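You operate a simulated robot arm through the tools that you are given. There is no shell and no other tool. Be economical: measure what you need, move in short steps, check, and stop when the job is done.

You are at the controls of a simulated robot arm. One attempt, no reset.

## Task
Frame the purple flower panel: panel in, board on, both clips locked.
Fine: turn each clip a quarter turn over the board.

It is judged by the outcome, as a careful person would: the job done as asked, and still so three seconds after it is handed in. It fails if anything else is knocked over, pushed out of place, dropped, spilled or broken.

## Robot
A 6-joint arm with a two-finger parallel gripper, fixed in place. Base frame: the origin is at the foot of the arm, x ahead of it, y to its left, z up; the work surface is at about z = 822. Lengths are in mm, angles in rad, forces in N, time in s.
With the tool pointing down near the work surface it reaches from about 180 to 760 mm from the base axis. Its first joint turns from -2.897 to 2.897 rad. Payload 3.91 kg.
The tool frame sits at the grasp point between the pads (the TCP): z along the fingers, y along the line on which they close. The tips reach 30 mm beyond it. The gripper opens to 110 mm. The fingers are 20 mm wide and 10 mm thick; the gripper's body (48 by 112 mm) begins 55 mm behind the TCP.
Orientation is told as [roll, pitch, yaw] about the base's x, y, z axes, in that order, counted from this pose: with the fingers straight down and closing along the base's y, the tool's x points along the base's -x, its y along +y and its z along -z.

## Interface
- The arm moves only by the tool servo_tool. Its argument "increments" is text: rows parted by semicolons, each of 7 numbers parted by spaces: the shift along the base's x, y, z in units of 50 mm (1.0 is 50 mm), then the turn, a rotation vector about the base's x, y, z in units of 8 degrees (1.0 is 8 degrees), then the opening, from 0 (shut) to 1 (fully open). In form: dx dy dz rx ry rz jaw; .... A call has 1 to 8 rows; each row shifts and turns the commanded pose from where the row before left it. A call with a number of a shift or a turn outside -1 to 1 is refused whole. Each row takes 0.2 s and may step no farther than 50 mm and 0.15 rad from the row before; otherwise, or with a gripper value out of range, the whole call is refused. A pose out of reach is approached as far as the arm can. The call stops where the force on the tool passes 40 N (or 10 N more than at its start, if that is more) or the arm is blocked; 0.2 s more then pass. Each finger travels about 45 mm/s and halts on what it meets, pressing with about 40 N; the grip force reading is that of the motor and also rises with nothing between the fingers. The clock runs only during rows and for 0.2 s after the last one: add rows that do not move to give the fingers time. It gives the time, the measured TCP pose, the force on the tool (base axes), the opening and the grip force at its end, in the units of the frame above (readings bear some noise).
- Cameras (640 x 400 px; columns grow to the right, rows downward): "scene" is fixed at [216.9, -492.5, 1555.1]; the picture's right is [0.87, 0.49, 0.00], its down [0.46, -0.82, -0.35] and it looks along [-0.17, 0.31, -0.94] (base axes); focal length 241 px, centre (320, 200). "wrist" rides on the gripper at [-36, 0, -57] in the tool frame; the picture's right is [0.00, -1.00, 0.00], its down [0.97, 0.00, -0.24] and it looks along [0.24, 0.00, 0.97] (tool axes); focal length 218 px, centre (320, 200). There is no depth. A picture from a camera that has moved, and an enlarged one, comes with that camera's place and axes in the base frame and with its lens. The place of the scene camera against the robot may be out by one fixed shift of up to 12 mm in any direction.
- grab_frame(camera): a new picture of that camera. No time passes.
- raise_lower(by): slides the trunk up (or, below 0, down) by that many mm; the arm rides with it, the base frame stays. It gives what a move gives, with no picture.
- close_up(camera, box): a new picture of the part [left, top, right, bottom] of that camera's present view, enlarged. No time passes.
- finish_job(): hands the job in; it is judged then, once.

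Work in short steps. Places have to be worked out from the pictures, the camera data and where the tool is seen: move nearer, look again, correct. Check each grasp and each placing, and mend what went wrong. You have 120 turns and 84 pictures in all, those below and enlarged ones among them. Open the gripper and draw the arm clear of the work before you hand the job in, unless the task says otherwise; then end with one line.

The tools are called after ">>>" as a command line: name --argument value ..., lists and objects as JSON in quotes. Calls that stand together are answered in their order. servo_tool: Moves the arm, as the interface text tells. Its arguments: {"type":"object","properties":{"increments":{"type":"string"}},"required":["increments"]} The other tools are called the same way: raise_lower (by) slides the trunk up or down; grab_frame (camera) takes a picture; close_up (camera, box) takes an enlarged picture of a part of a camera's view; finish_job () hands the job in.

At the start:

```text
time: 0.0
ee_pos: [9.1, -325.5, 1201.2]
orientation: [0.0, 0.001, 0.0]
ft_force: [0.7, 0.4, -0.7]
gripper_width: 109.9
grasp_force: 0.1
trunk travel left (down, up): [-525.0, 65.0]
```

scene: 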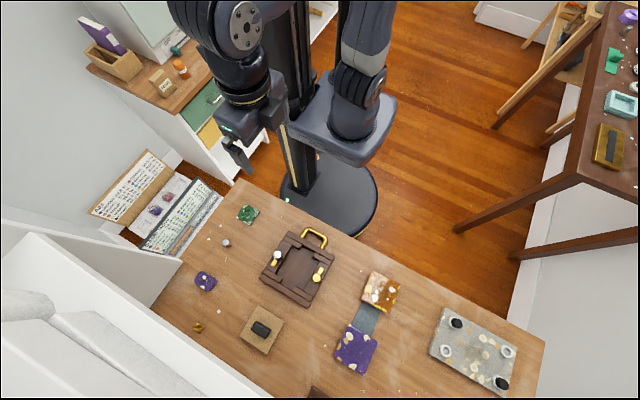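
wrist: 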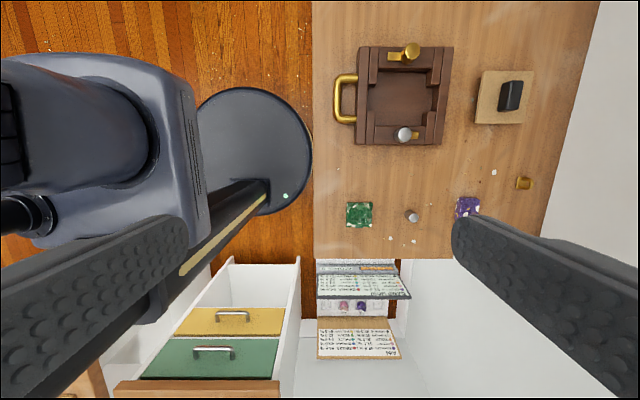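

I'll first look closer at the frame and panels on the table.

>>> close_up --camera "scene" --box '[230, 210, 410, 390]'

>>> close_up --camera "wrist" --box '[310, 20, 570, 260]'

```text
2.22 times, centred on (320, 300) of scene
camera zoom: at [216.9, -492.5, 1555.1], right [0.87, 0.49, 0.0], down [0.46, -0.82, -0.35], along [-0.17, 0.31, -0.94], focal length 536 px, centre (320, -22)
```

zoom: 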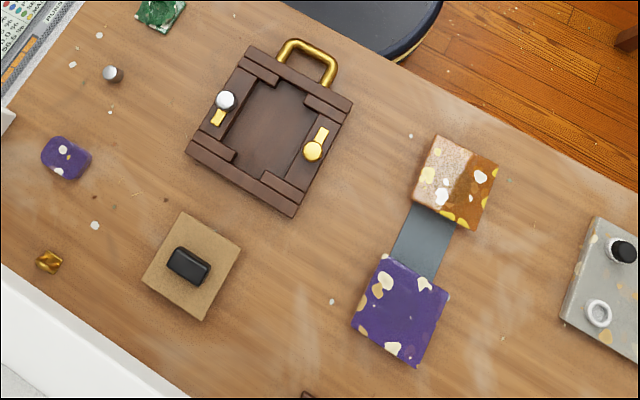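

```text
1.67 times, centred on (440, 140) of wrist
camera zoom: at [45.1, -325.1, 1257.0], right [0.0, -1.0, 0.0], down [-0.97, 0.0, 0.24], along [-0.24, 0.0, -0.97], focal length 364 px, centre (120, 300)
```

zoom: 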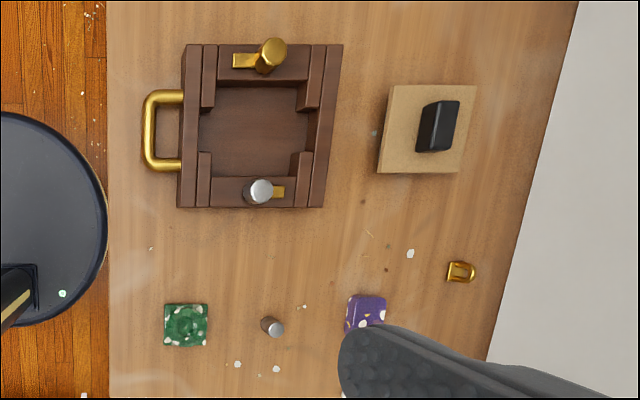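

The frame lies at about (132,-471), the board at about (128,-655), and a purple panel at about (371,-572) next to an orange/pink one. I'll move above the work to see details.

>>> servo_tool --increments "0.9 -0.7 -0.2 0 0 0 1; 0.9 -0.7 -0.2 0 0 0 1; 0.9 -0.7 -0.2 0 0 0 1; 0.9 -0.7 -0.2 0 0 0 1; 0.9 -0.7 -0.2 0 0 0 1; 0 0 0 0 0 0 1"

>>> grab_frame --camera "wrist"

```text
refused: row 1 steps farther than a row can; nothing moved
```

```text
79 pictures are left
camera wrist: at [45.1, -325.1, 1257.0], right [0.0, -1.0, 0.0], down [-0.97, 0.0, 0.24], along [-0.24, 0.0, -0.97], focal length 218 px, centre (320, 200)
```

wrist: 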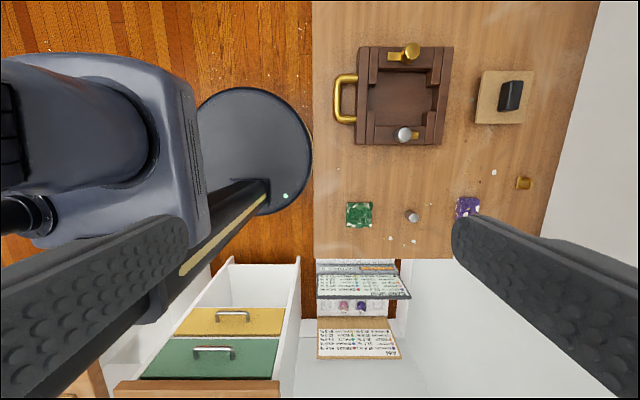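

The vector sum must stay under 50 mm per row, so I'll use smaller rows.

>>> servo_tool --increments "0.75 -0.55 -0.15 0 0 0 1; 0.75 -0.55 -0.15 0 0 0 1; 0.75 -0.55 -0.15 0 0 0 1; 0.75 -0.55 -0.15 0 0 0 1; 0.75 -0.55 -0.15 0 0 0 1; 0.75 -0.55 -0.15 0 0 0 1; 0.75 -0.55 -0.15 0 0 0 1; 0 0 0 0 0 0 1"

>>> grab_frame --camera "wrist"

```text
time: 1.8
ee_pos: [273.1, -521.1, 1147.4]
orientation: [0.0, 0.0, -0.001]
ft_force: [0.0, 0.3, -0.5]
gripper_width: 110.0
grasp_force: 0.1
trunk travel left (down, up): [-525.0, 65.0]
```

```text
78 pictures are left
camera wrist: at [308.9, -522.0, 1204.2], right [0.0, -1.0, 0.0], down [-0.97, 0.0, 0.24], along [-0.24, 0.0, -0.97], focal length 218 px, centre (320, 200)
```

wrist: 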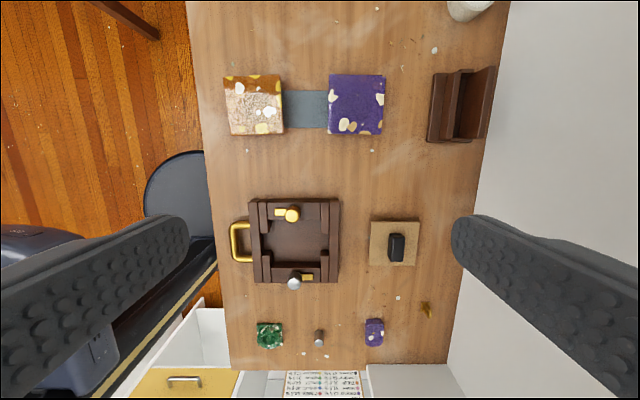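

>>> close_up --camera "wrist" --box '[210, 60, 500, 150]'

>>> close_up --camera "wrist" --box '[220, 185, 430, 295]'

```text
2.21 times, centred on (355, 105) of wrist
camera zoom: at [308.9, -522.0, 1204.2], right [0.0, -1.0, 0.0], down [-0.97, 0.0, 0.24], along [-0.24, 0.0, -0.97], focal length 482 px, centre (243, 410)
```

zoom: 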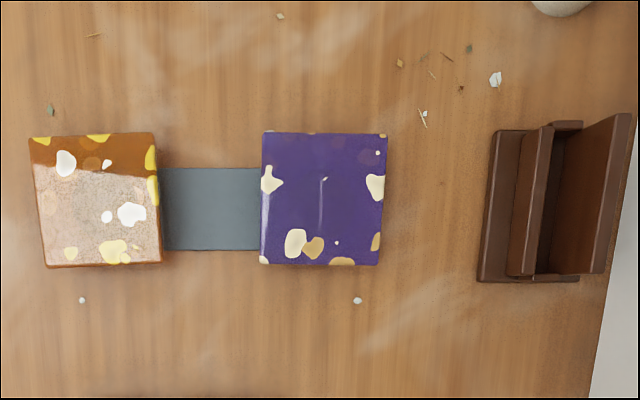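

```text
3.05 times, centred on (325, 240) of wrist
camera zoom: at [308.9, -522.0, 1204.2], right [0.0, -1.0, 0.0], down [-0.97, 0.0, 0.24], along [-0.24, 0.0, -0.97], focal length 665 px, centre (305, 78)
```

zoom: 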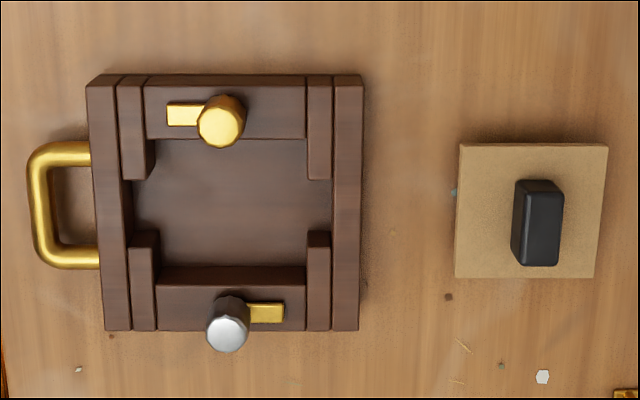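

Both panels sit on a grey strip. Moving lower above the purple panel to measure it.

>>> servo_tool --increments "0.47 -0.2 -0.59 0 0 0 1; 0.47 -0.2 -0.59 0 0 0 1; 0.47 -0.2 -0.59 0 0 0 1; 0.47 -0.2 -0.59 0 0 0 1; 0.47 -0.2 -0.59 0 0 0 1; 0 0 0 0 0 0 1"

>>> grab_frame --camera "wrist"

```text
time: 3.2
ee_pos: [387.5, -569.1, 1002.5]
orientation: [0.0, 0.0, 0.0]
ft_force: [0.4, -0.4, -0.3]
gripper_width: 109.9
grasp_force: 0.0
trunk travel left (down, up): [-525.0, 65.0]
```

```text
75 pictures are left
camera wrist: at [423.6, -569.5, 1058.2], right [0.0, -1.0, 0.0], down [-0.97, 0.0, 0.24], along [-0.24, 0.0, -0.97], focal length 218 px, centre (320, 200)
```

wrist: 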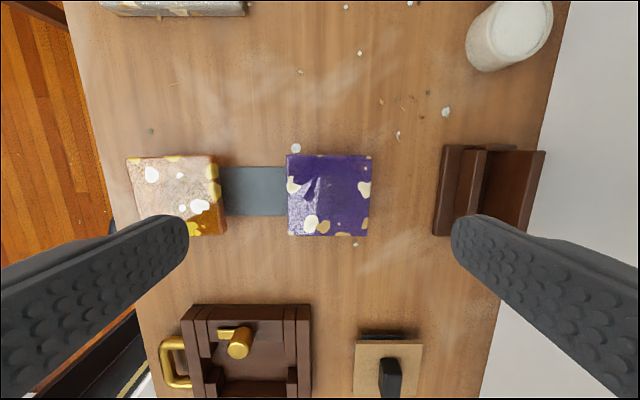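

>>> close_up --camera "wrist" --box '[120, 135, 400, 255]'

>>> close_up --camera "wrist" --box '[150, 290, 330, 400]'

```text
2.29 times, centred on (260, 195) of wrist
camera zoom: at [423.6, -569.5, 1058.2], right [0.0, -1.0, 0.0], down [-0.97, 0.0, 0.24], along [-0.24, 0.0, -0.97], focal length 499 px, centre (457, 211)
```

zoom: 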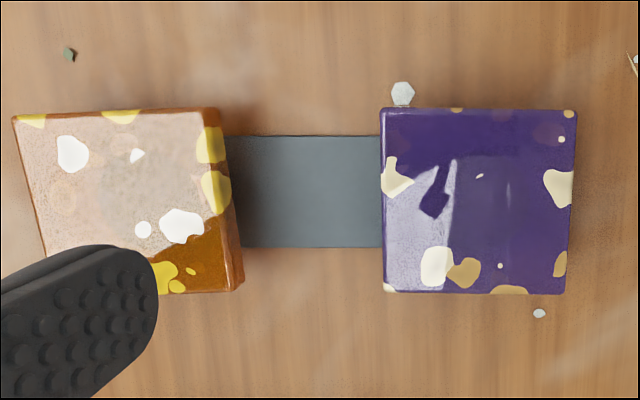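

```text
3.56 times, centred on (240, 345) of wrist
camera zoom: at [423.6, -569.5, 1058.2], right [0.0, -1.0, 0.0], down [-0.97, 0.0, 0.24], along [-0.24, 0.0, -0.97], focal length 776 px, centre (604, -316)
```

zoom: 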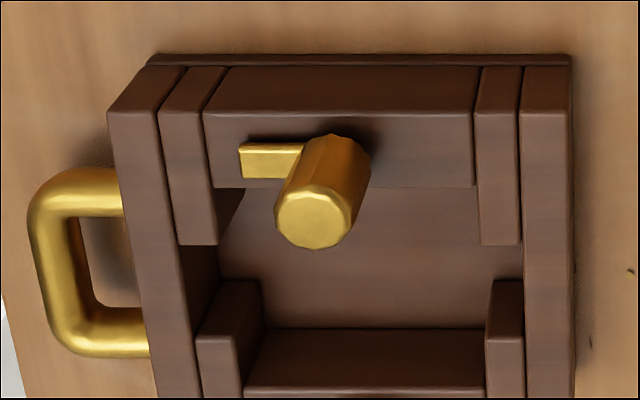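

Purple panel ≈ 86.5 mm square centred near (371.5,-578.5). Now a close look at the frame recess from directly above.

>>> servo_tool --increments "-0.81 0.327 -0.06 0 0 0 1; -0.81 0.327 -0.06 0 0 0 1; -0.81 0.327 -0.06 0 0 0 1; -0.81 0.327 -0.06 0 0 0 1; -0.81 0.327 -0.06 0 0 0 1; -0.81 0.327 -0.06 0 0 0 1; 0 0 0 0 0 0 1"

>>> close_up --camera "wrist" --box '[190, 90, 430, 290]'

```text
time: 4.8
ee_pos: [144.5, -469.9, 984.4]
orientation: [0.0, -0.001, 0.002]
ft_force: [0.2, -0.1, -0.8]
gripper_width: 109.8
grasp_force: 0.0
trunk travel left (down, up): [-525.0, 65.0]
```

```text
2.00 times, centred on (310, 190) of wrist
camera zoom: at [180.2, -469.8, 1040.7], right [0.0, -1.0, 0.0], down [-0.97, 0.0, 0.24], along [-0.24, 0.0, -0.97], focal length 436 px, centre (340, 220)
```

zoom: 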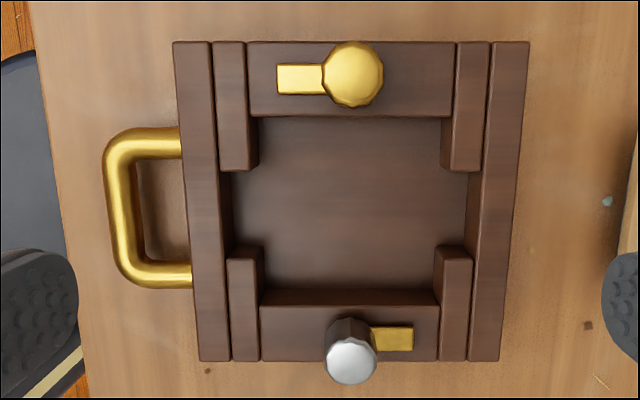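

Parallax between views gives a table height nearer 802 than 822, so I'll verify by touching a bare spot of table at (265,-480) with shut fingers.

>>> servo_tool --increments "0.6 -0.05 -0.52 0 0 0 0; 0.6 -0.05 -0.52 0 0 0 0; 0.6 -0.05 -0.52 0 0 0 0; 0.6 -0.05 -0.52 0 0 0 0; 0 0 0 0 0 0 0; 0 0 0 0 0 0 0; 0 0 0 0 0 0 0"

>>> servo_tool --increments "0 0 -0.1 0 0 0 0; 0 0 -0.1 0 0 0 0; 0 0 -0.1 0 0 0 0; 0 0 -0.1 0 0 0 0; 0 0 0 0 0 0 0"

>>> grab_frame --camera "wrist"

```text
time: 6.4
ee_pos: [267.2, -477.3, 880.3]
orientation: [0.002, -0.001, 0.0]
ft_force: [-0.9, 0.2, 0.5]
gripper_width: 0.0
grasp_force: 31.9
trunk travel left (down, up): [-525.0, 65.0]
```

```text
time: 7.6
ee_pos: [265.1, -479.9, 859.9]
orientation: [0.001, 0.001, 0.001]
ft_force: [0.4, -0.4, 0.2]
gripper_width: 0.3
grasp_force: 38.0
trunk travel left (down, up): [-525.0, 65.0]
```

```text
71 pictures are left
camera wrist: at [301.5, -479.8, 916.2], right [0.0, -1.0, 0.0], down [-0.97, 0.0, 0.24], along [-0.24, 0.0, -0.97], focal length 218 px, centre (320, 200)
```

wrist: 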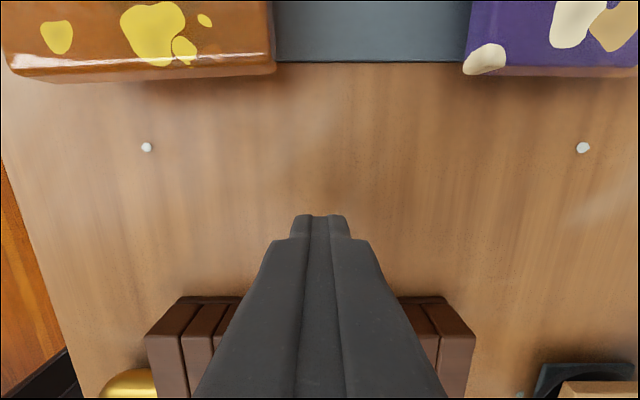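

Not touching yet at TCP 860; continue down in small steps.

>>> servo_tool --increments "0 0 -0.08 0 0 0 0; 0 0 -0.06 0 0 0 0; 0 0 -0.06 0 0 0 0; 0 0 -0.06 0 0 0 0; 0 0 -0.06 0 0 0 0; 0 0 -0.06 0 0 0 0; 0 0 -0.06 0 0 0 0; 0 0 -0.06 0 0 0 0"

>>> grab_frame --camera "wrist"

```text
time: 9.4
ee_pos: [265.7, -480.8, 832.1]
orientation: [-0.001, 0.0, 0.0]
ft_force: [-0.8, 0.6, -0.3]
gripper_width: 0.1
grasp_force: 37.6
trunk travel left (down, up): [-525.0, 65.0]
```

```text
70 pictures are left
camera wrist: at [301.6, -479.9, 888.3], right [0.0, -1.0, 0.0], down [-0.97, 0.0, 0.24], along [-0.24, 0.0, -0.97], focal length 218 px, centre (320, 200)
```

wrist: 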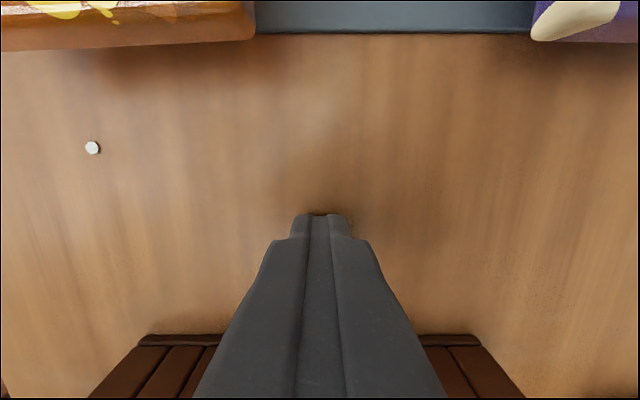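

Still free at TCP 832, so the table is below 802 here; continue gently.

>>> servo_tool --increments "0 0 -0.04 0 0 0 0; 0 0 -0.04 0 0 0 0; 0 0 -0.04 0 0 0 0; 0 0 -0.04 0 0 0 0; 0 0 -0.04 0 0 0 0; 0 0 -0.04 0 0 0 0; 0 0 -0.04 0 0 0 0; 0 0 -0.04 0 0 0 0"

```text
time: 10.5
ee_pos: [266.5, -478.7, 829.1]
orientation: [-0.005, -0.003, -0.001]
ft_force: [-3.8, 10.3, 19.8]
gripper_width: 0.2
grasp_force: 37.4
trunk travel left (down, up): [-525.0, 65.0]
stopped in row 5: the force on the tool passed its limit (the readings are from after the stop); the commanded pose is now the measured one
```

Contact at TCP ≈ 830, so the table is at z ≈ 800. Lift and inspect the strip and panel edges from here.

>>> servo_tool --increments "0 0 0.4 0 0 0 0; 0 0 0.4 0 0 0 0; 0 -0.6 0.2 0 0 0 0.5; 0 -0.6 0 0 0 0 1; 0 0 0 0 0 0 1; 0 0 0 0 0 0 1"

>>> close_up --camera "wrist" --box '[140, 0, 440, 120]'

>>> grab_frame --camera "wrist"

```text
time: 11.9
ee_pos: [265.1, -541.0, 879.1]
orientation: [-0.004, -0.002, 0.0]
ft_force: [-0.8, 0.0, 0.7]
gripper_width: 85.6
grasp_force: 0.0
trunk travel left (down, up): [-525.0, 65.0]
```

```text
2.13 times, centred on (290, 60) of wrist
camera zoom: at [300.8, -540.6, 935.3], right [0.0, -1.0, 0.0], down [-0.97, 0.0, 0.24], along [-0.24, 0.0, -0.97], focal length 466 px, centre (384, 499)
```

zoom: 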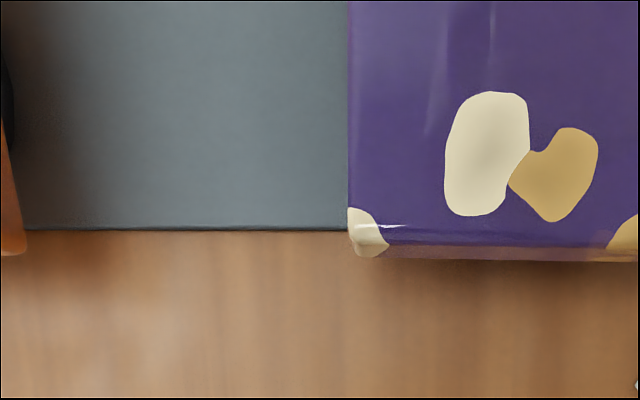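

```text
68 pictures are left
camera wrist: at [300.8, -540.6, 935.3], right [0.0, -1.0, 0.0], down [-0.97, 0.0, 0.24], along [-0.24, 0.0, -0.97], focal length 218 px, centre (320, 200)
```

wrist: 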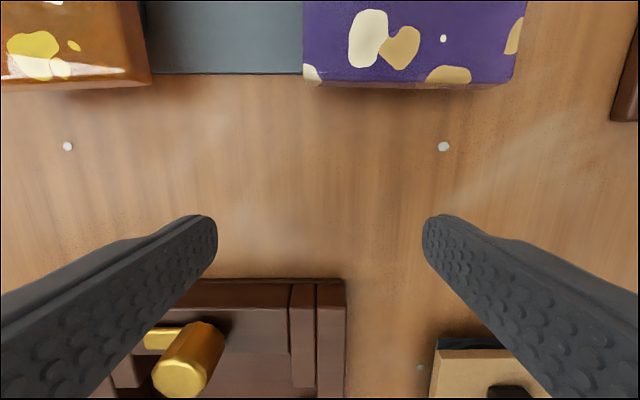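

The panels sit raised: panel top ≈ 837, bottom ≈ 820, centre ≈ (372,-578.5), 86 mm wide. Move above it with the jaws open along y and look down before descending.

>>> servo_tool --increments "0 0 0.6 0 0 0 1; 0.7 -0.25 0 0 0 0 1; 0.7 -0.25 0 0 0 0 1; 0.74 -0.25 0 0 0 0 1; 0 0 0 0 0 0 1"

>>> grab_frame --camera "wrist"

>>> close_up --camera "scene" --box '[300, 250, 440, 390]'

```text
time: 13.1
ee_pos: [375.4, -578.2, 906.2]
orientation: [-0.005, -0.001, 0.001]
ft_force: [0.5, 0.2, -0.7]
gripper_width: 109.9
grasp_force: 0.1
trunk travel left (down, up): [-525.0, 65.0]
```

```text
67 pictures are left
camera wrist: at [411.7, -577.4, 964.0], right [0.0, -1.0, 0.0], down [-0.97, 0.0, 0.24], along [-0.24, 0.0, -0.97], focal length 218 px, centre (320, 200)
```

wrist: 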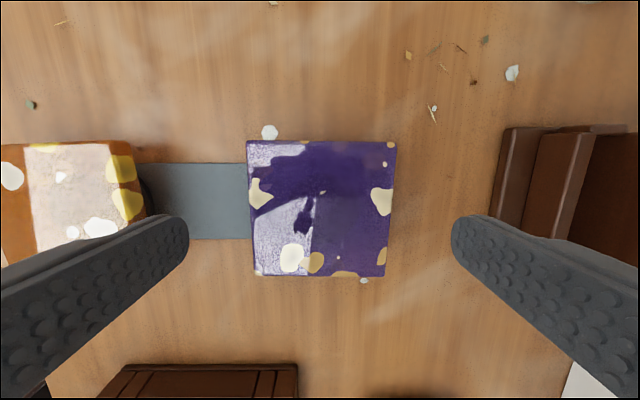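

```text
2.86 times, centred on (370, 320) of scene
camera zoom: at [216.9, -492.5, 1555.1], right [0.87, 0.49, 0.0], down [0.46, -0.82, -0.35], along [-0.17, 0.31, -0.94], focal length 689 px, centre (177, -143)
```

zoom: 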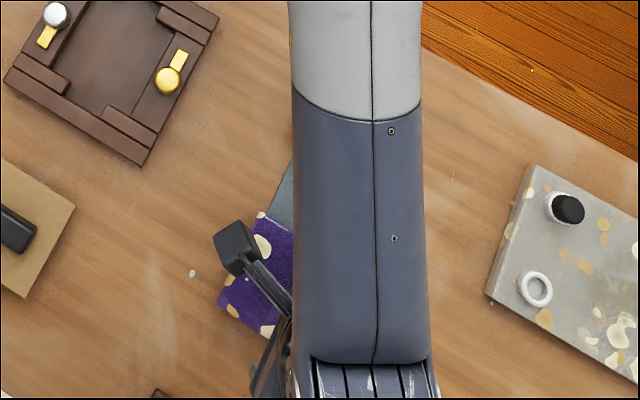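

The view confirms centre (371.6,-578.3), 85 mm. Correct x by -4 mm and descend to TCP ≈ 853, then shut.

>>> servo_tool --increments "-0.07 0 -0.4 0 0 0 1; 0 0 -0.4 0 0 0 1; 0 0 -0.26 0 0 0 1; 0 0 0 0 0 0 1"

>>> grab_frame --camera "wrist"

```text
time: 14.1
ee_pos: [372.4, -578.3, 855.3]
orientation: [-0.007, -0.002, 0.001]
ft_force: [0.9, -0.1, 0.9]
gripper_width: 109.9
grasp_force: 0.1
trunk travel left (down, up): [-525.0, 65.0]
```

```text
65 pictures are left
camera wrist: at [407.2, -577.7, 911.6], right [0.0, -1.0, 0.0], down [-0.97, 0.0, 0.24], along [-0.24, 0.0, -0.97], focal length 218 px, centre (320, 200)
```

wrist: 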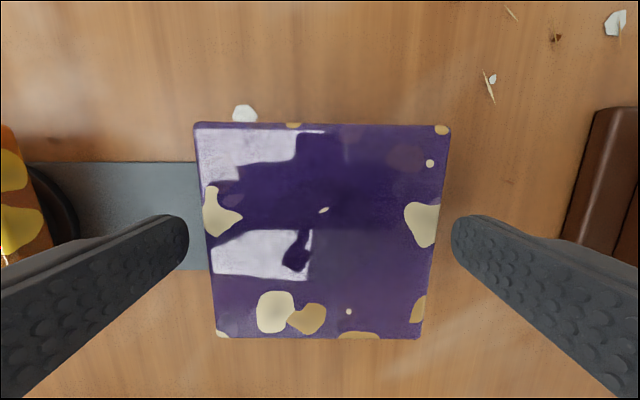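

Fingers straddle the panel and a round pedestal is visible under the orange one. Shut the jaws.

>>> servo_tool --increments "0 0 -0.04 0 0 0 0.6; 0 0 0 0 0 0 0.6; 0 0 0 0 0 0 0.6; 0 0 0 0 0 0 0.6"

>>> grab_frame --camera "wrist"

```text
time: 15.1
ee_pos: [371.5, -577.2, 854.2]
orientation: [-0.005, -0.001, -0.001]
ft_force: [1.1, -1.3, 1.2]
gripper_width: 87.1
grasp_force: 39.7
trunk travel left (down, up): [-525.0, 65.0]
```

```text
64 pictures are left
camera wrist: at [406.7, -577.8, 910.2], right [0.0, -1.0, 0.01], down [-0.97, 0.0, 0.24], along [-0.24, -0.01, -0.97], focal length 218 px, centre (320, 200)
```

wrist: 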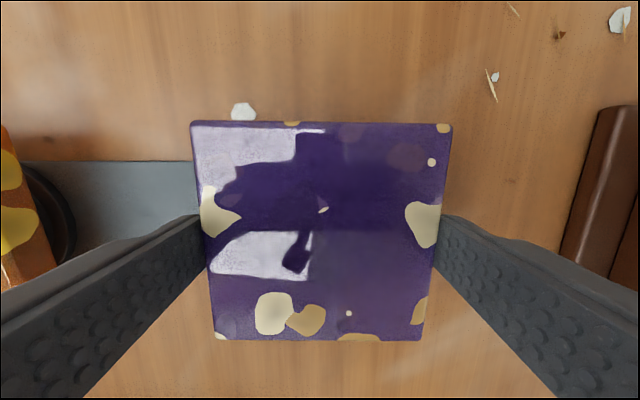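

Gripped at 87 mm. Geometry: recess x 80.5–178.4, y −425.5…−524, floor ≈ 805, rim ≈ 828, knobs at (195.5,−475) and (65.6,−474.5) top ≈ 856. Lift and carry the panel over the recess.

>>> servo_tool --increments "0 0 0.3 0 0 0 0.6; 0 0 0.6 0 0 0 0.6; 0 0 0.6 0 0 0 0.6; -0.4 0.17 0 0 0 0 0.6; -0.8 0.34 0 0 0 0 0.6; -0.8 0.34 0 0 0 0 0.6; -0.8 0.34 0 0 0 0 0.6; 0 0 0 0 0 0 0.6"

>>> servo_tool --increments "-0.8 0.34 0 0 0 0 0.6; -0.8 0.34 0 0 0 0 0.6; -0.41 0.18 0 0 0 0 0.6; 0 0 0 0 0 0 0.6; 0 0 0 0 0 0 0.6"

>>> grab_frame --camera "wrist"

```text
time: 16.9
ee_pos: [231.9, -517.2, 930.0]
orientation: [-0.005, -0.003, 0.001]
ft_force: [-0.8, 0.4, -0.9]
gripper_width: 87.4
grasp_force: 40.1
trunk travel left (down, up): [-525.0, 65.0]
```

```text
time: 18.1
ee_pos: [131.8, -475.7, 930.2]
orientation: [-0.006, -0.002, 0.0]
ft_force: [0.4, -0.3, -0.6]
gripper_width: 87.4
grasp_force: 39.6
trunk travel left (down, up): [-525.0, 65.0]
```

```text
63 pictures are left
camera wrist: at [166.4, -476.0, 986.4], right [0.0, -1.0, 0.0], down [-0.97, 0.0, 0.24], along [-0.24, 0.0, -0.97], focal length 218 px, centre (320, 200)
```

wrist: 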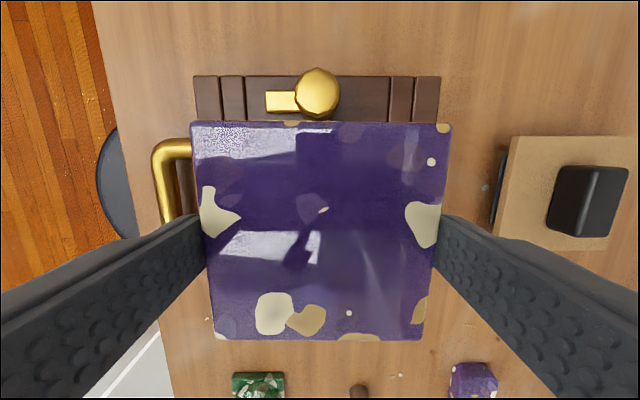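

Panel is aligned over the recess (frame centre y ≈ −474.5). Shift +1 mm in y and lower to just above the rim first.

>>> servo_tool --increments "-0.02 0.02 -0.5 0 0 0 0.6; 0 0 -0.5 0 0 0 0.6; 0 0 -0.2 0 0 0 0.6; 0 0 0 0 0 0 0.6"

>>> grab_frame --camera "wrist"

>>> close_up --camera "scene" --box '[230, 210, 370, 330]'

```text
time: 19.1
ee_pos: [127.8, -475.4, 868.2]
orientation: [-0.005, -0.001, 0.0]
ft_force: [1.4, 0.5, -0.8]
gripper_width: 87.3
grasp_force: 40.0
trunk travel left (down, up): [-525.0, 65.0]
```

```text
62 pictures are left
camera wrist: at [164.2, -475.8, 924.7], right [0.0, -1.0, 0.0], down [-0.97, 0.0, 0.24], along [-0.24, 0.0, -0.97], focal length 218 px, centre (320, 200)
```

wrist: 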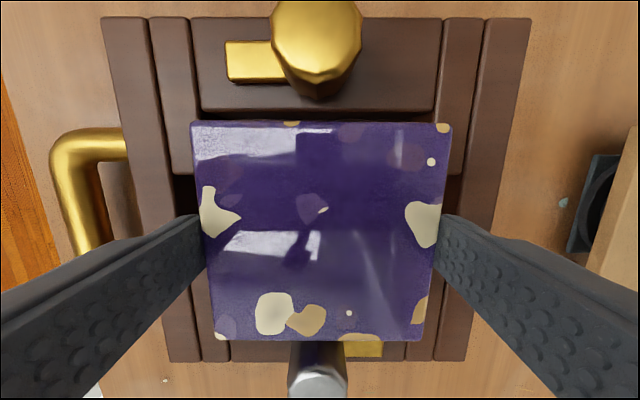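

```text
3.33 times, centred on (300, 270) of scene
camera zoom: at [216.9, -492.5, 1555.1], right [0.87, 0.49, 0.0], down [0.46, -0.82, -0.35], along [-0.17, 0.31, -0.94], focal length 803 px, centre (387, -33)
```

zoom: 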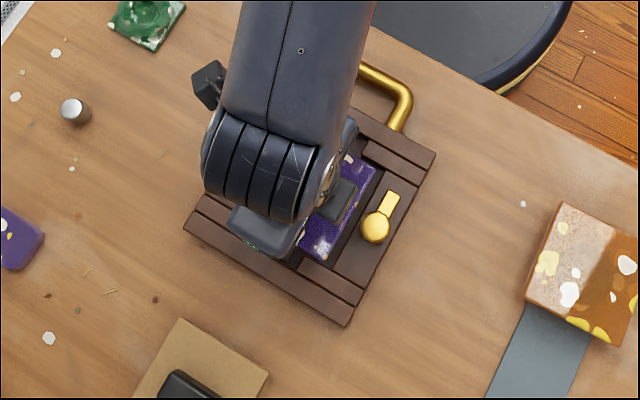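

Panel bottom is about 6 mm above the rim and inside all four edges. Nudge (+1.5,+1) and lower into the recess.

>>> servo_tool --increments "0.03 0.02 -0.1 0 0 0 0.6; 0 0 -0.12 0 0 0 0.6; 0 0 -0.12 0 0 0 0.6; 0 0 -0.1 0 0 0 0.6; 0 0 -0.06 0 0 0 0.6; 0 0 -0.04 0 0 0 0.6; 0 0 0 0 0 0 0.6"

>>> grab_frame --camera "wrist"

```text
time: 20.7
ee_pos: [131.7, -474.0, 840.9]
orientation: [-0.005, -0.001, 0.0]
ft_force: [0.0, 1.4, -1.1]
gripper_width: 87.0
grasp_force: 40.2
trunk travel left (down, up): [-525.0, 65.0]
```

```text
60 pictures are left
camera wrist: at [166.2, -473.7, 897.2], right [0.0, -1.0, 0.0], down [-0.97, 0.0, 0.24], along [-0.24, 0.0, -0.97], focal length 218 px, centre (320, 200)
```

wrist: 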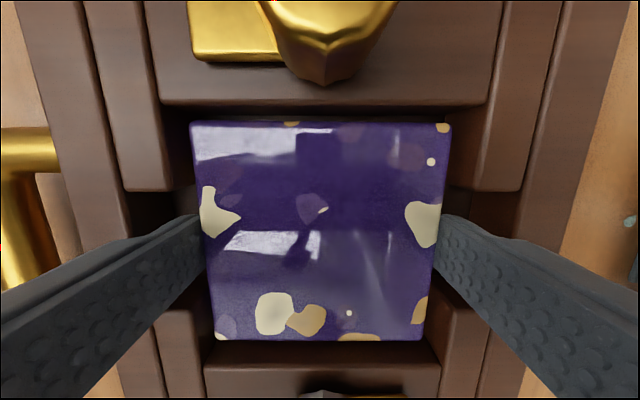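

Nicely inside with no contact yet. Lower gently in 1 mm steps until the force rises.

>>> servo_tool --increments "-0.02 0 -0.02 0 0 0 0.6; 0 0 -0.02 0 0 0 0.6; 0 0 -0.02 0 0 0 0.6; 0 0 -0.02 0 0 0 0.6; 0 0 0 0 0 0 0.6"

```text
time: 21.9
ee_pos: [128.4, -472.9, 837.8]
orientation: [-0.006, -0.001, 0.002]
ft_force: [-1.0, -0.5, 13.9]
gripper_width: 87.2
grasp_force: 39.8
trunk travel left (down, up): [-525.0, 65.0]
```

13.9 N upward: the panel is on the floor. Open the jaws slightly (97 mm) and withdraw.

>>> servo_tool --increments "0 0 0.02 0 0 0 0.88; 0 0 0 0 0 0 0.88; 0 0 0 0 0 0 0.88"

>>> servo_tool --increments "0 0 0.2 0 0 0 0.88; 0 0 0.4 0 0 0 0.88; 0 0 0.8 0 0 0 0.88; 0 0 0.9 0 0 0 0.88; 0 0 0.5 0 0 0 0.88; 0 0 0 0 0 0 0.88"

>>> grab_frame --camera "wrist"

```text
time: 22.7
ee_pos: [130.4, -473.7, 836.7]
orientation: [-0.004, -0.001, 0.0]
ft_force: [0.1, 0.6, -0.1]
gripper_width: 96.9
grasp_force: 0.1
trunk travel left (down, up): [-525.0, 65.0]
```

```text
time: 24.1
ee_pos: [129.8, -473.4, 977.9]
orientation: [-0.004, -0.002, -0.001]
ft_force: [-0.2, -1.5, -0.3]
gripper_width: 96.7
grasp_force: 0.2
trunk travel left (down, up): [-525.0, 65.0]
```

```text
59 pictures are left
camera wrist: at [165.4, -473.3, 1034.4], right [0.0, -1.0, 0.0], down [-0.97, 0.0, 0.24], along [-0.24, 0.0, -0.97], focal length 218 px, centre (320, 200)
```

wrist: 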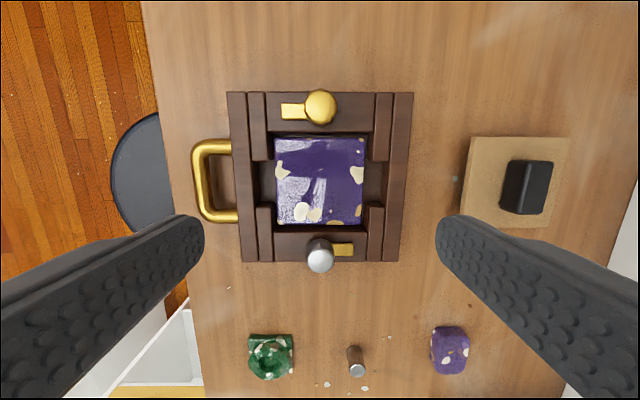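

Panel is seated well. Now look at the board from above.

>>> servo_tool --increments "0.07 -0.9 0 0 0 0 1; 0.07 -0.9 0 0 0 0 1; 0.07 -0.9 0 0 0 0 1; 0.07 -0.9 0 0 0 0 1; 0 0 0 0 0 0 1"

>>> grab_frame --camera "wrist"

>>> close_up --camera "wrist" --box '[240, 110, 400, 250]'

```text
time: 25.4
ee_pos: [136.0, -586.9, 884.0]
orientation: [0.304, 0.026, 0.005]
ft_force: [0.0, 4.1, 7.0]
gripper_width: 110.3
grasp_force: 0.1
trunk travel left (down, up): [-525.0, 65.0]
stopped in row 5: the arm was blocked; the commanded pose is now the measured one
```

```text
58 pictures are left
camera wrist: at [173.1, -604.7, 937.2], right [0.0, -0.95, -0.3], down [-0.96, -0.08, 0.25], along [-0.27, 0.29, -0.92], focal length 218 px, centre (320, 200)
```

wrist: 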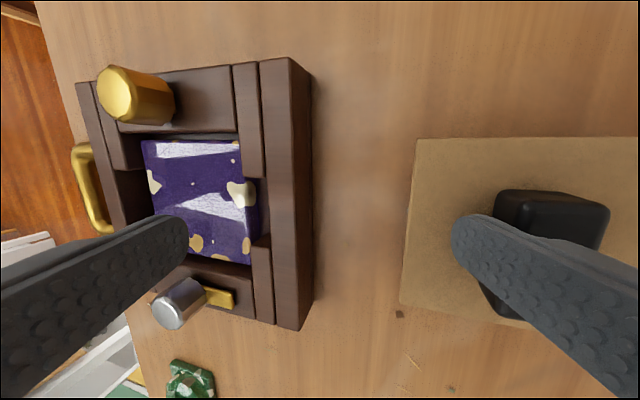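

```text
2.86 times, centred on (320, 180) of wrist
camera zoom: at [173.1, -604.7, 937.2], right [0.0, -0.95, -0.3], down [-0.96, -0.08, 0.25], along [-0.27, 0.29, -0.92], focal length 624 px, centre (320, 257)
```

zoom: 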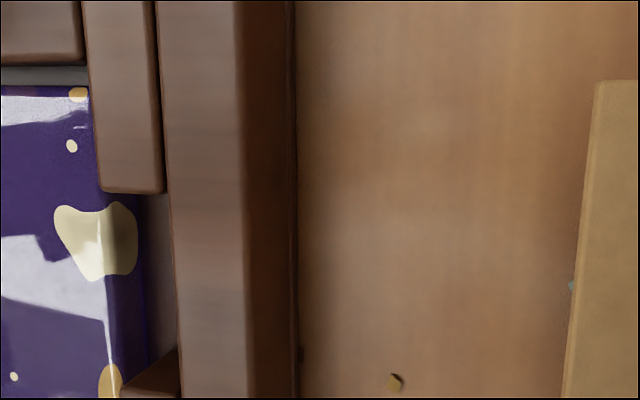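

The arm got blocked with a tilt; check where the arm is with the scene view before moving.

>>> grab_frame --camera "scene"

```text
56 pictures are left
```

scene: 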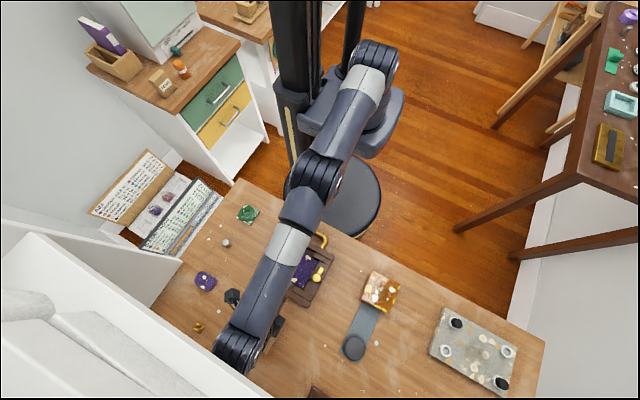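

The forearm's wrist sits outboard of the tool, so it meets the white wall near y ≈ −770. I'll back off and straighten, then plan to approach the board with the fingers slanting outward.

>>> servo_tool --increments "0 0.3 0.5 0 0 0 1; 0 0.3 0.5 -0.8 -0.1 0 1; 0 0.3 0.5 -0.8 -0.1 0 1; 0 0 0.3 -0.58 0 0 1; 0 0 0 0 0 0 1; 0 0 0 0 0 0 1"

>>> grab_frame --camera "wrist"

```text
time: 25.7
ee_pos: [92.8, -631.7, 865.4]
orientation: [0.352, 0.033, -0.032]
ft_force: [1.0, 1.4, 10.3]
gripper_width: 53.4
grasp_force: 0.0
trunk travel left (down, up): [-525.0, 65.0]
stopped in row 1: the force on the tool passed its limit (the readings are from after the stop); the commanded pose is now the measured one
```

```text
55 pictures are left
camera wrist: at [129.3, -652.9, 917.8], right [-0.04, -0.94, -0.35], down [-0.96, -0.05, 0.26], along [-0.26, 0.34, -0.9], focal length 218 px, centre (320, 200)
```

wrist: 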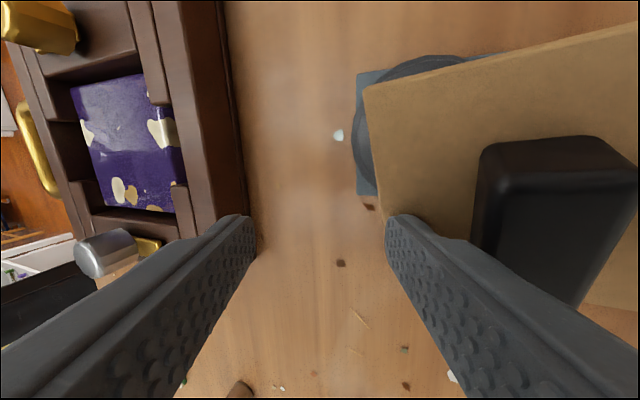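

The tool swung the wrong way and touched the board; look at the scene before acting further.

>>> grab_frame --camera "scene"

>>> close_up --camera "scene" --box '[160, 240, 340, 400]'

```text
54 pictures are left
```

scene: 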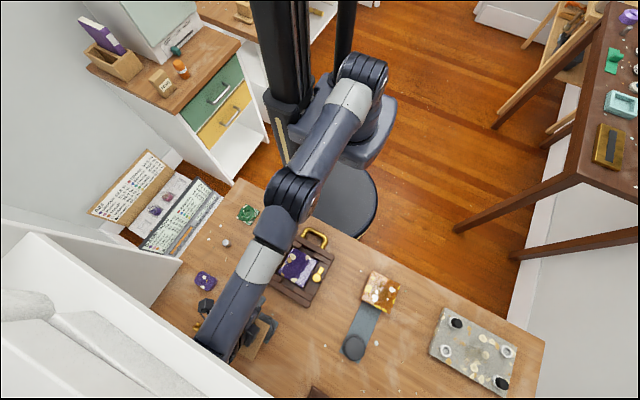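

```text
2.50 times, centred on (250, 320) of scene
camera zoom: at [216.9, -492.5, 1555.1], right [0.87, 0.49, 0.0], down [0.46, -0.82, -0.35], along [-0.17, 0.31, -0.94], focal length 602 px, centre (495, -100)
```

zoom: 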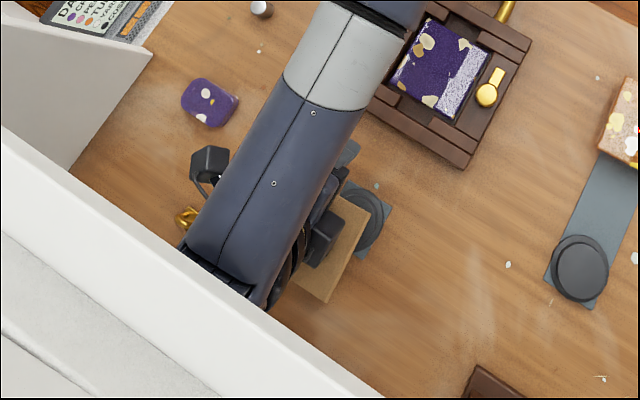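

The wrist's outer end rubs the white wall, and the right finger leans on the board's handle. I'll lift everything straight up with the trunk, which doesn't alter the arm's joints.

>>> raise_lower --by 15

>>> grab_frame --camera "wrist"

```text
time: 26.1
ee_pos: [72.4, -620.1, 872.9]
orientation: [0.346, 0.032, -0.065]
ft_force: [1.1, -1.1, 0.7]
gripper_width: 110.0
grasp_force: 0.1
trunk travel left (down, up): [-531.0, 59.0]
stopped: the arm was blocked; the commanded pose is now the measured one
```

```text
52 pictures are left
camera wrist: at [108.3, -641.3, 925.7], right [-0.07, -0.94, -0.34], down [-0.97, -0.02, 0.26], along [-0.25, 0.34, -0.91], focal length 218 px, centre (320, 200)
```

wrist: 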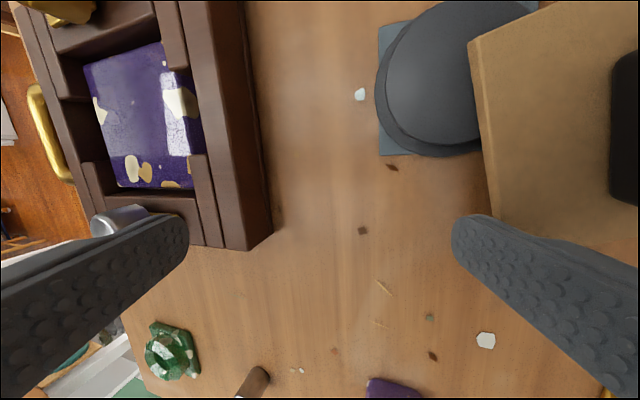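

The board slid off its pedestal, but the fingers are free now. Try a small test move away from the wall to see that the arm follows.

>>> servo_tool --increments "0 0.3 0.1 0 0 0 1"

```text
time: 26.4
ee_pos: [78.4, -610.5, 879.7]
orientation: [0.343, 0.033, -0.06]
ft_force: [0.7, 0.7, 0.1]
gripper_width: 110.2
grasp_force: 0.0
trunk travel left (down, up): [-531.0, 59.0]
```

It follows now. Continue inward (+y), upward, and begin straightening.

>>> servo_tool --increments "0.2 0.5 0.3 0 0 0 1; 0.2 0.5 0.5 -0.3 0 0 1; 0.2 0.5 0.5 -0.5 0 0.1 1; 0 0 0 0 0 0 1"

>>> grab_frame --camera "scene"

```text
time: 27.4
ee_pos: [109.2, -534.6, 947.0]
orientation: [0.23, 0.025, -0.049]
ft_force: [-1.2, 0.3, 0.1]
gripper_width: 110.0
grasp_force: 0.1
trunk travel left (down, up): [-531.0, 59.0]
```

```text
51 pictures are left
```

scene: 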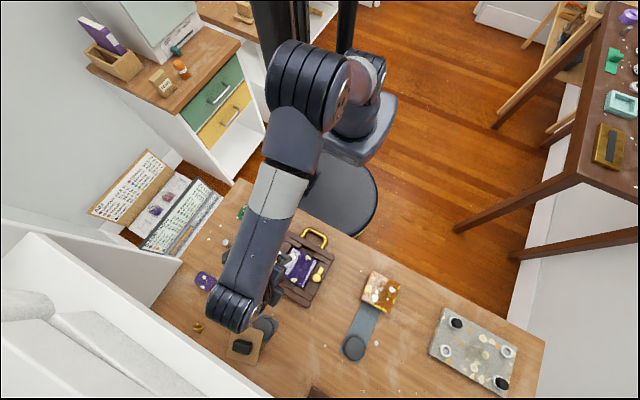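

Board is lying flat next to its pedestal, everything else looks undisturbed. Straighten the tool and get a clear view of the board.

>>> servo_tool --increments "0.2 0.3 0.6 -0.8 -0.1 0.15 1; 0.2 0.2 0.6 -0.85 -0.08 0.2 1; 0 0 0 0 0 0 1; 0 0 0 0 0 0 1"

>>> grab_frame --camera "wrist"

>>> close_up --camera "scene" --box '[180, 250, 340, 400]'

```text
time: 28.4
ee_pos: [128.5, -509.2, 1004.1]
orientation: [0.0, -0.005, -0.001]
ft_force: [-0.3, 0.1, 0.7]
gripper_width: 109.8
grasp_force: 0.1
trunk travel left (down, up): [-531.0, 59.0]
```

```text
50 pictures are left
camera wrist: at [163.9, -510.0, 1060.2], right [0.0, -1.0, 0.0], down [-0.97, 0.0, 0.23], along [-0.23, 0.0, -0.97], focal length 218 px, centre (320, 200)
```

wrist: 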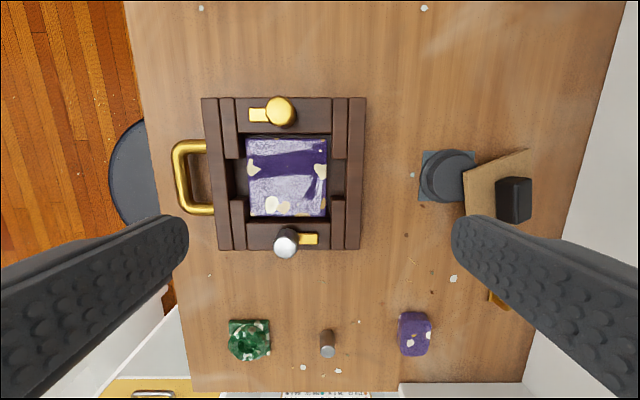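

```text
2.67 times, centred on (260, 325) of scene
camera zoom: at [216.9, -492.5, 1555.1], right [0.87, 0.49, 0.0], down [0.46, -0.82, -0.35], along [-0.17, 0.31, -0.94], focal length 643 px, centre (480, -133)
```

zoom: 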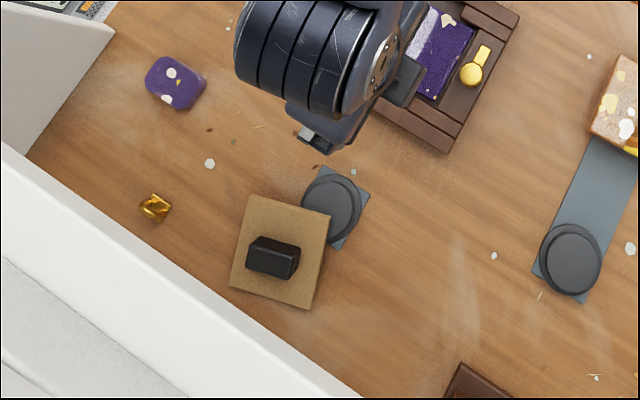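

Frame and panel fine. The board lies about at (110,−720), yawed ≈ +18°, perhaps leaning on its pedestal. I'll turn the jaws to close along the handle's long direction (yaw ≈ −72°), then slant the fingers outward.

>>> servo_tool --increments "0 0 0 0 0 -1 1; 0 0 0 0 0 -1 1; 0 0 0 0 0 -1 1; 0 0 0 0 0 -1 1; 0 0 0 0 0 -1 1; 0 0 0 0 0 -1 1; 0 0 0 0 0 -1 1; 0 0 0 0 0 -1 1"

>>> servo_tool --increments "0 0 0 0 0 -1 1; 0 0 0.1 -0.8 0 0 1; 0 0 0 -0.8 0 0 1; 0 0 0 -0.8 0 0 1; 0 0 0 -0.8 0 0 1; 0 0 0 0 0 0 1; 0 0 0 0 0 0 1"

>>> grab_frame --camera "wrist"

>>> grab_frame --camera "scene"

```text
time: 30.2
ee_pos: [126.2, -507.8, 1003.9]
orientation: [0.0, -0.008, -1.12]
ft_force: [0.1, -0.2, -0.2]
gripper_width: 110.0
grasp_force: 0.0
trunk travel left (down, up): [-531.0, 59.0]
```

```text
time: 31.9
ee_pos: [128.2, -507.3, 1008.9]
orientation: [-0.147, -0.431, -1.225]
ft_force: [1.3, 0.0, -0.4]
gripper_width: 110.0
grasp_force: 0.0
trunk travel left (down, up): [-531.0, 59.0]
```

```text
48 pictures are left
camera wrist: at [137.8, -514.1, 1075.4], right [-0.95, -0.28, 0.13], down [-0.3, 0.94, -0.19], along [-0.07, -0.22, -0.97], focal length 218 px, centre (320, 200)
```

wrist: 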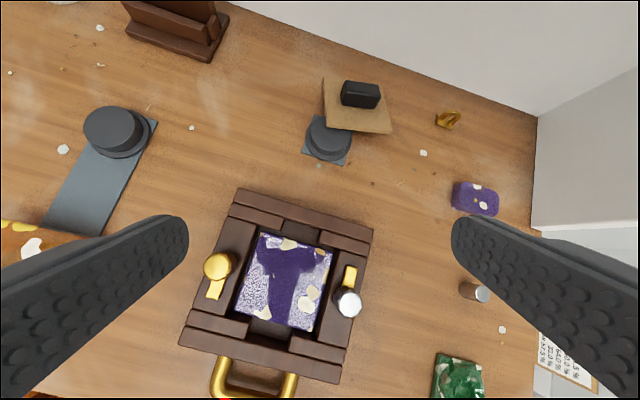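

```text
47 pictures are left
```

scene: 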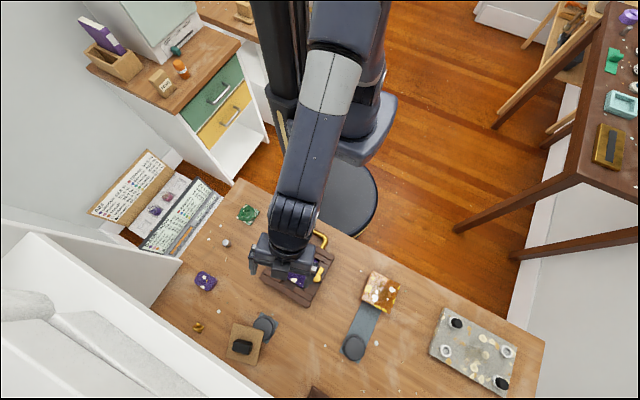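

A very good view. Zoom in on the board.

>>> close_up --camera "wrist" --box '[280, 60, 420, 180]'

```text
3.33 times, centred on (350, 120) of wrist
camera zoom: at [137.8, -514.1, 1075.4], right [-0.95, -0.28, 0.13], down [-0.3, 0.94, -0.19], along [-0.07, -0.22, -0.97], focal length 728 px, centre (220, 467)
```

zoom: 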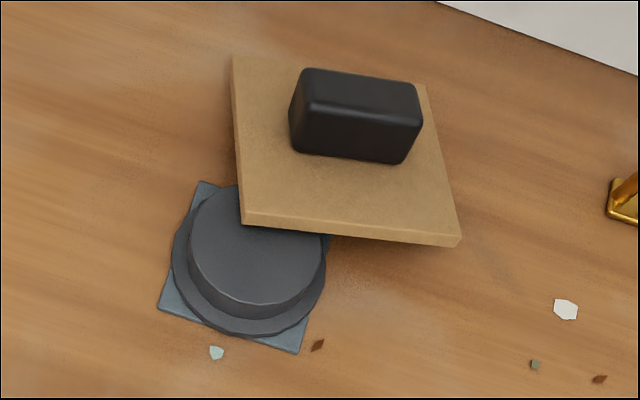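

The board leans on its pedestal (yaw ≈ +15°, tilt ≈ 0.23 rad); handle ≈ 44×20×21 mm, centre ≈ (109,−721,829). I'll set the jaw line level along the handle, slant ≈ 0.3 rad outward, and go to a pre-grasp point.

>>> servo_tool --increments "-0.1 -0.4 -0.2 0.51 -0.36 -0.08 1; -0.1 -0.7 -0.4 0.51 -0.36 -0.08 1; -0.1 -0.76 -0.39 0 0 0 1; 0 0 0 0 0 0 1"

>>> grab_frame --camera "scene"

>>> grab_frame --camera "wrist"

```text
time: 32.9
ee_pos: [112.9, -602.4, 959.8]
orientation: [0.002, -0.323, -1.304]
ft_force: [0.1, 0.4, -0.3]
gripper_width: 110.0
grasp_force: 0.1
trunk travel left (down, up): [-531.0, 59.0]
```

```text
45 pictures are left
```

scene: 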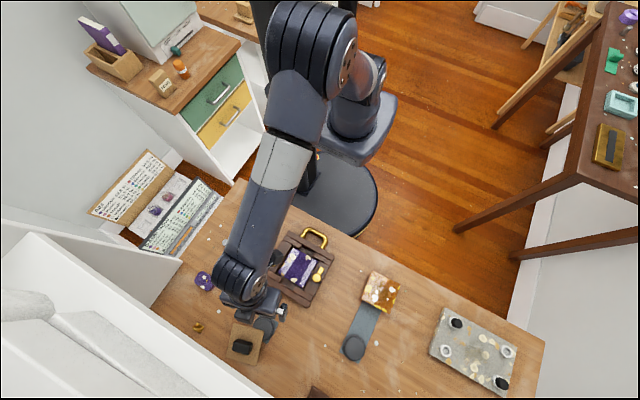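

```text
44 pictures are left
camera wrist: at [116.0, -617.4, 1024.5], right [-0.96, -0.27, 0.0], down [-0.26, 0.96, -0.08], along [0.02, -0.08, -1.0], focal length 218 px, centre (320, 200)
```

wrist: 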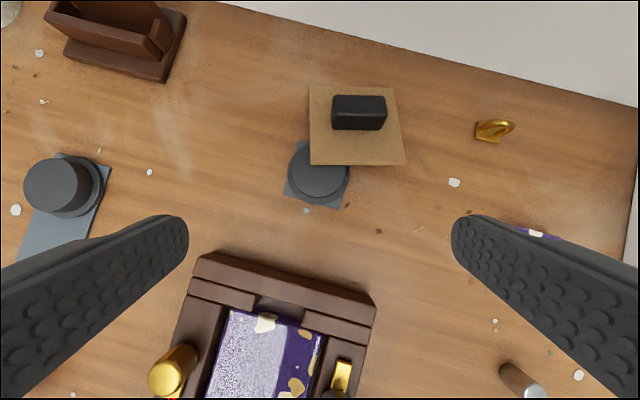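

Aligned well. Go on to the pre-grasp point.

>>> servo_tool --increments "-0.08 -0.63 -0.32 0 0 0 1; -0.08 -0.63 -0.32 0 0 0 1; -0.08 -0.63 -0.32 0 0 0 1; 0 0 0 0 0 0 1; 0 0 0 0 0 0 1"

>>> grab_frame --camera "wrist"

```text
time: 34.0
ee_pos: [101.8, -697.5, 911.1]
orientation: [0.002, -0.325, -1.305]
ft_force: [0.3, 0.4, 0.6]
gripper_width: 110.0
grasp_force: 0.2
trunk travel left (down, up): [-531.0, 59.0]
```

```text
43 pictures are left
camera wrist: at [105.3, -712.7, 976.5], right [-0.96, -0.27, 0.0], down [-0.26, 0.96, -0.08], along [0.02, -0.08, -1.0], focal length 218 px, centre (320, 200)
```

wrist: 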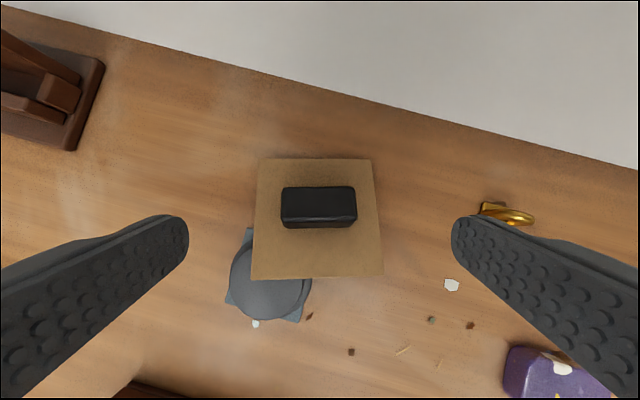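

Handle is centred between the fingers. Descend along the tool axis to the grasp depth.

>>> servo_tool --increments "0.035 -0.115 -0.4 0 0 0 1; 0.035 -0.115 -0.4 0 0 0 1; 0.02 -0.08 -0.24 0 0 0 1; 0 0 0 0 0 0 1; 0 0 0 0 0 0 1"

>>> grab_frame --camera "wrist"

```text
time: 35.2
ee_pos: [105.8, -713.0, 859.3]
orientation: [0.002, -0.324, -1.303]
ft_force: [1.1, -0.9, 0.5]
gripper_width: 110.2
grasp_force: 0.1
trunk travel left (down, up): [-531.0, 59.0]
```

```text
42 pictures are left
camera wrist: at [108.9, -728.4, 924.7], right [-0.96, -0.27, 0.0], down [-0.26, 0.96, -0.08], along [0.02, -0.08, -1.0], focal length 218 px, centre (320, 200)
```

wrist: 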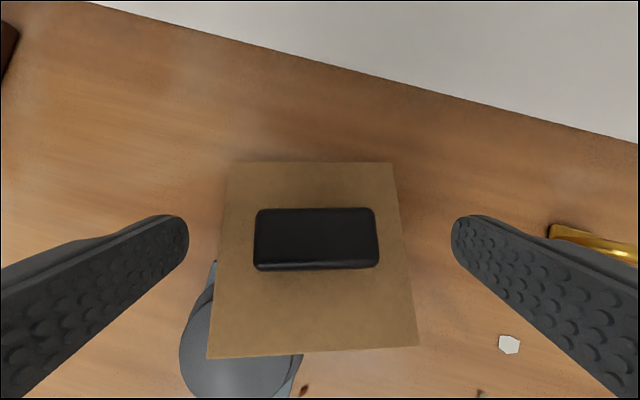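

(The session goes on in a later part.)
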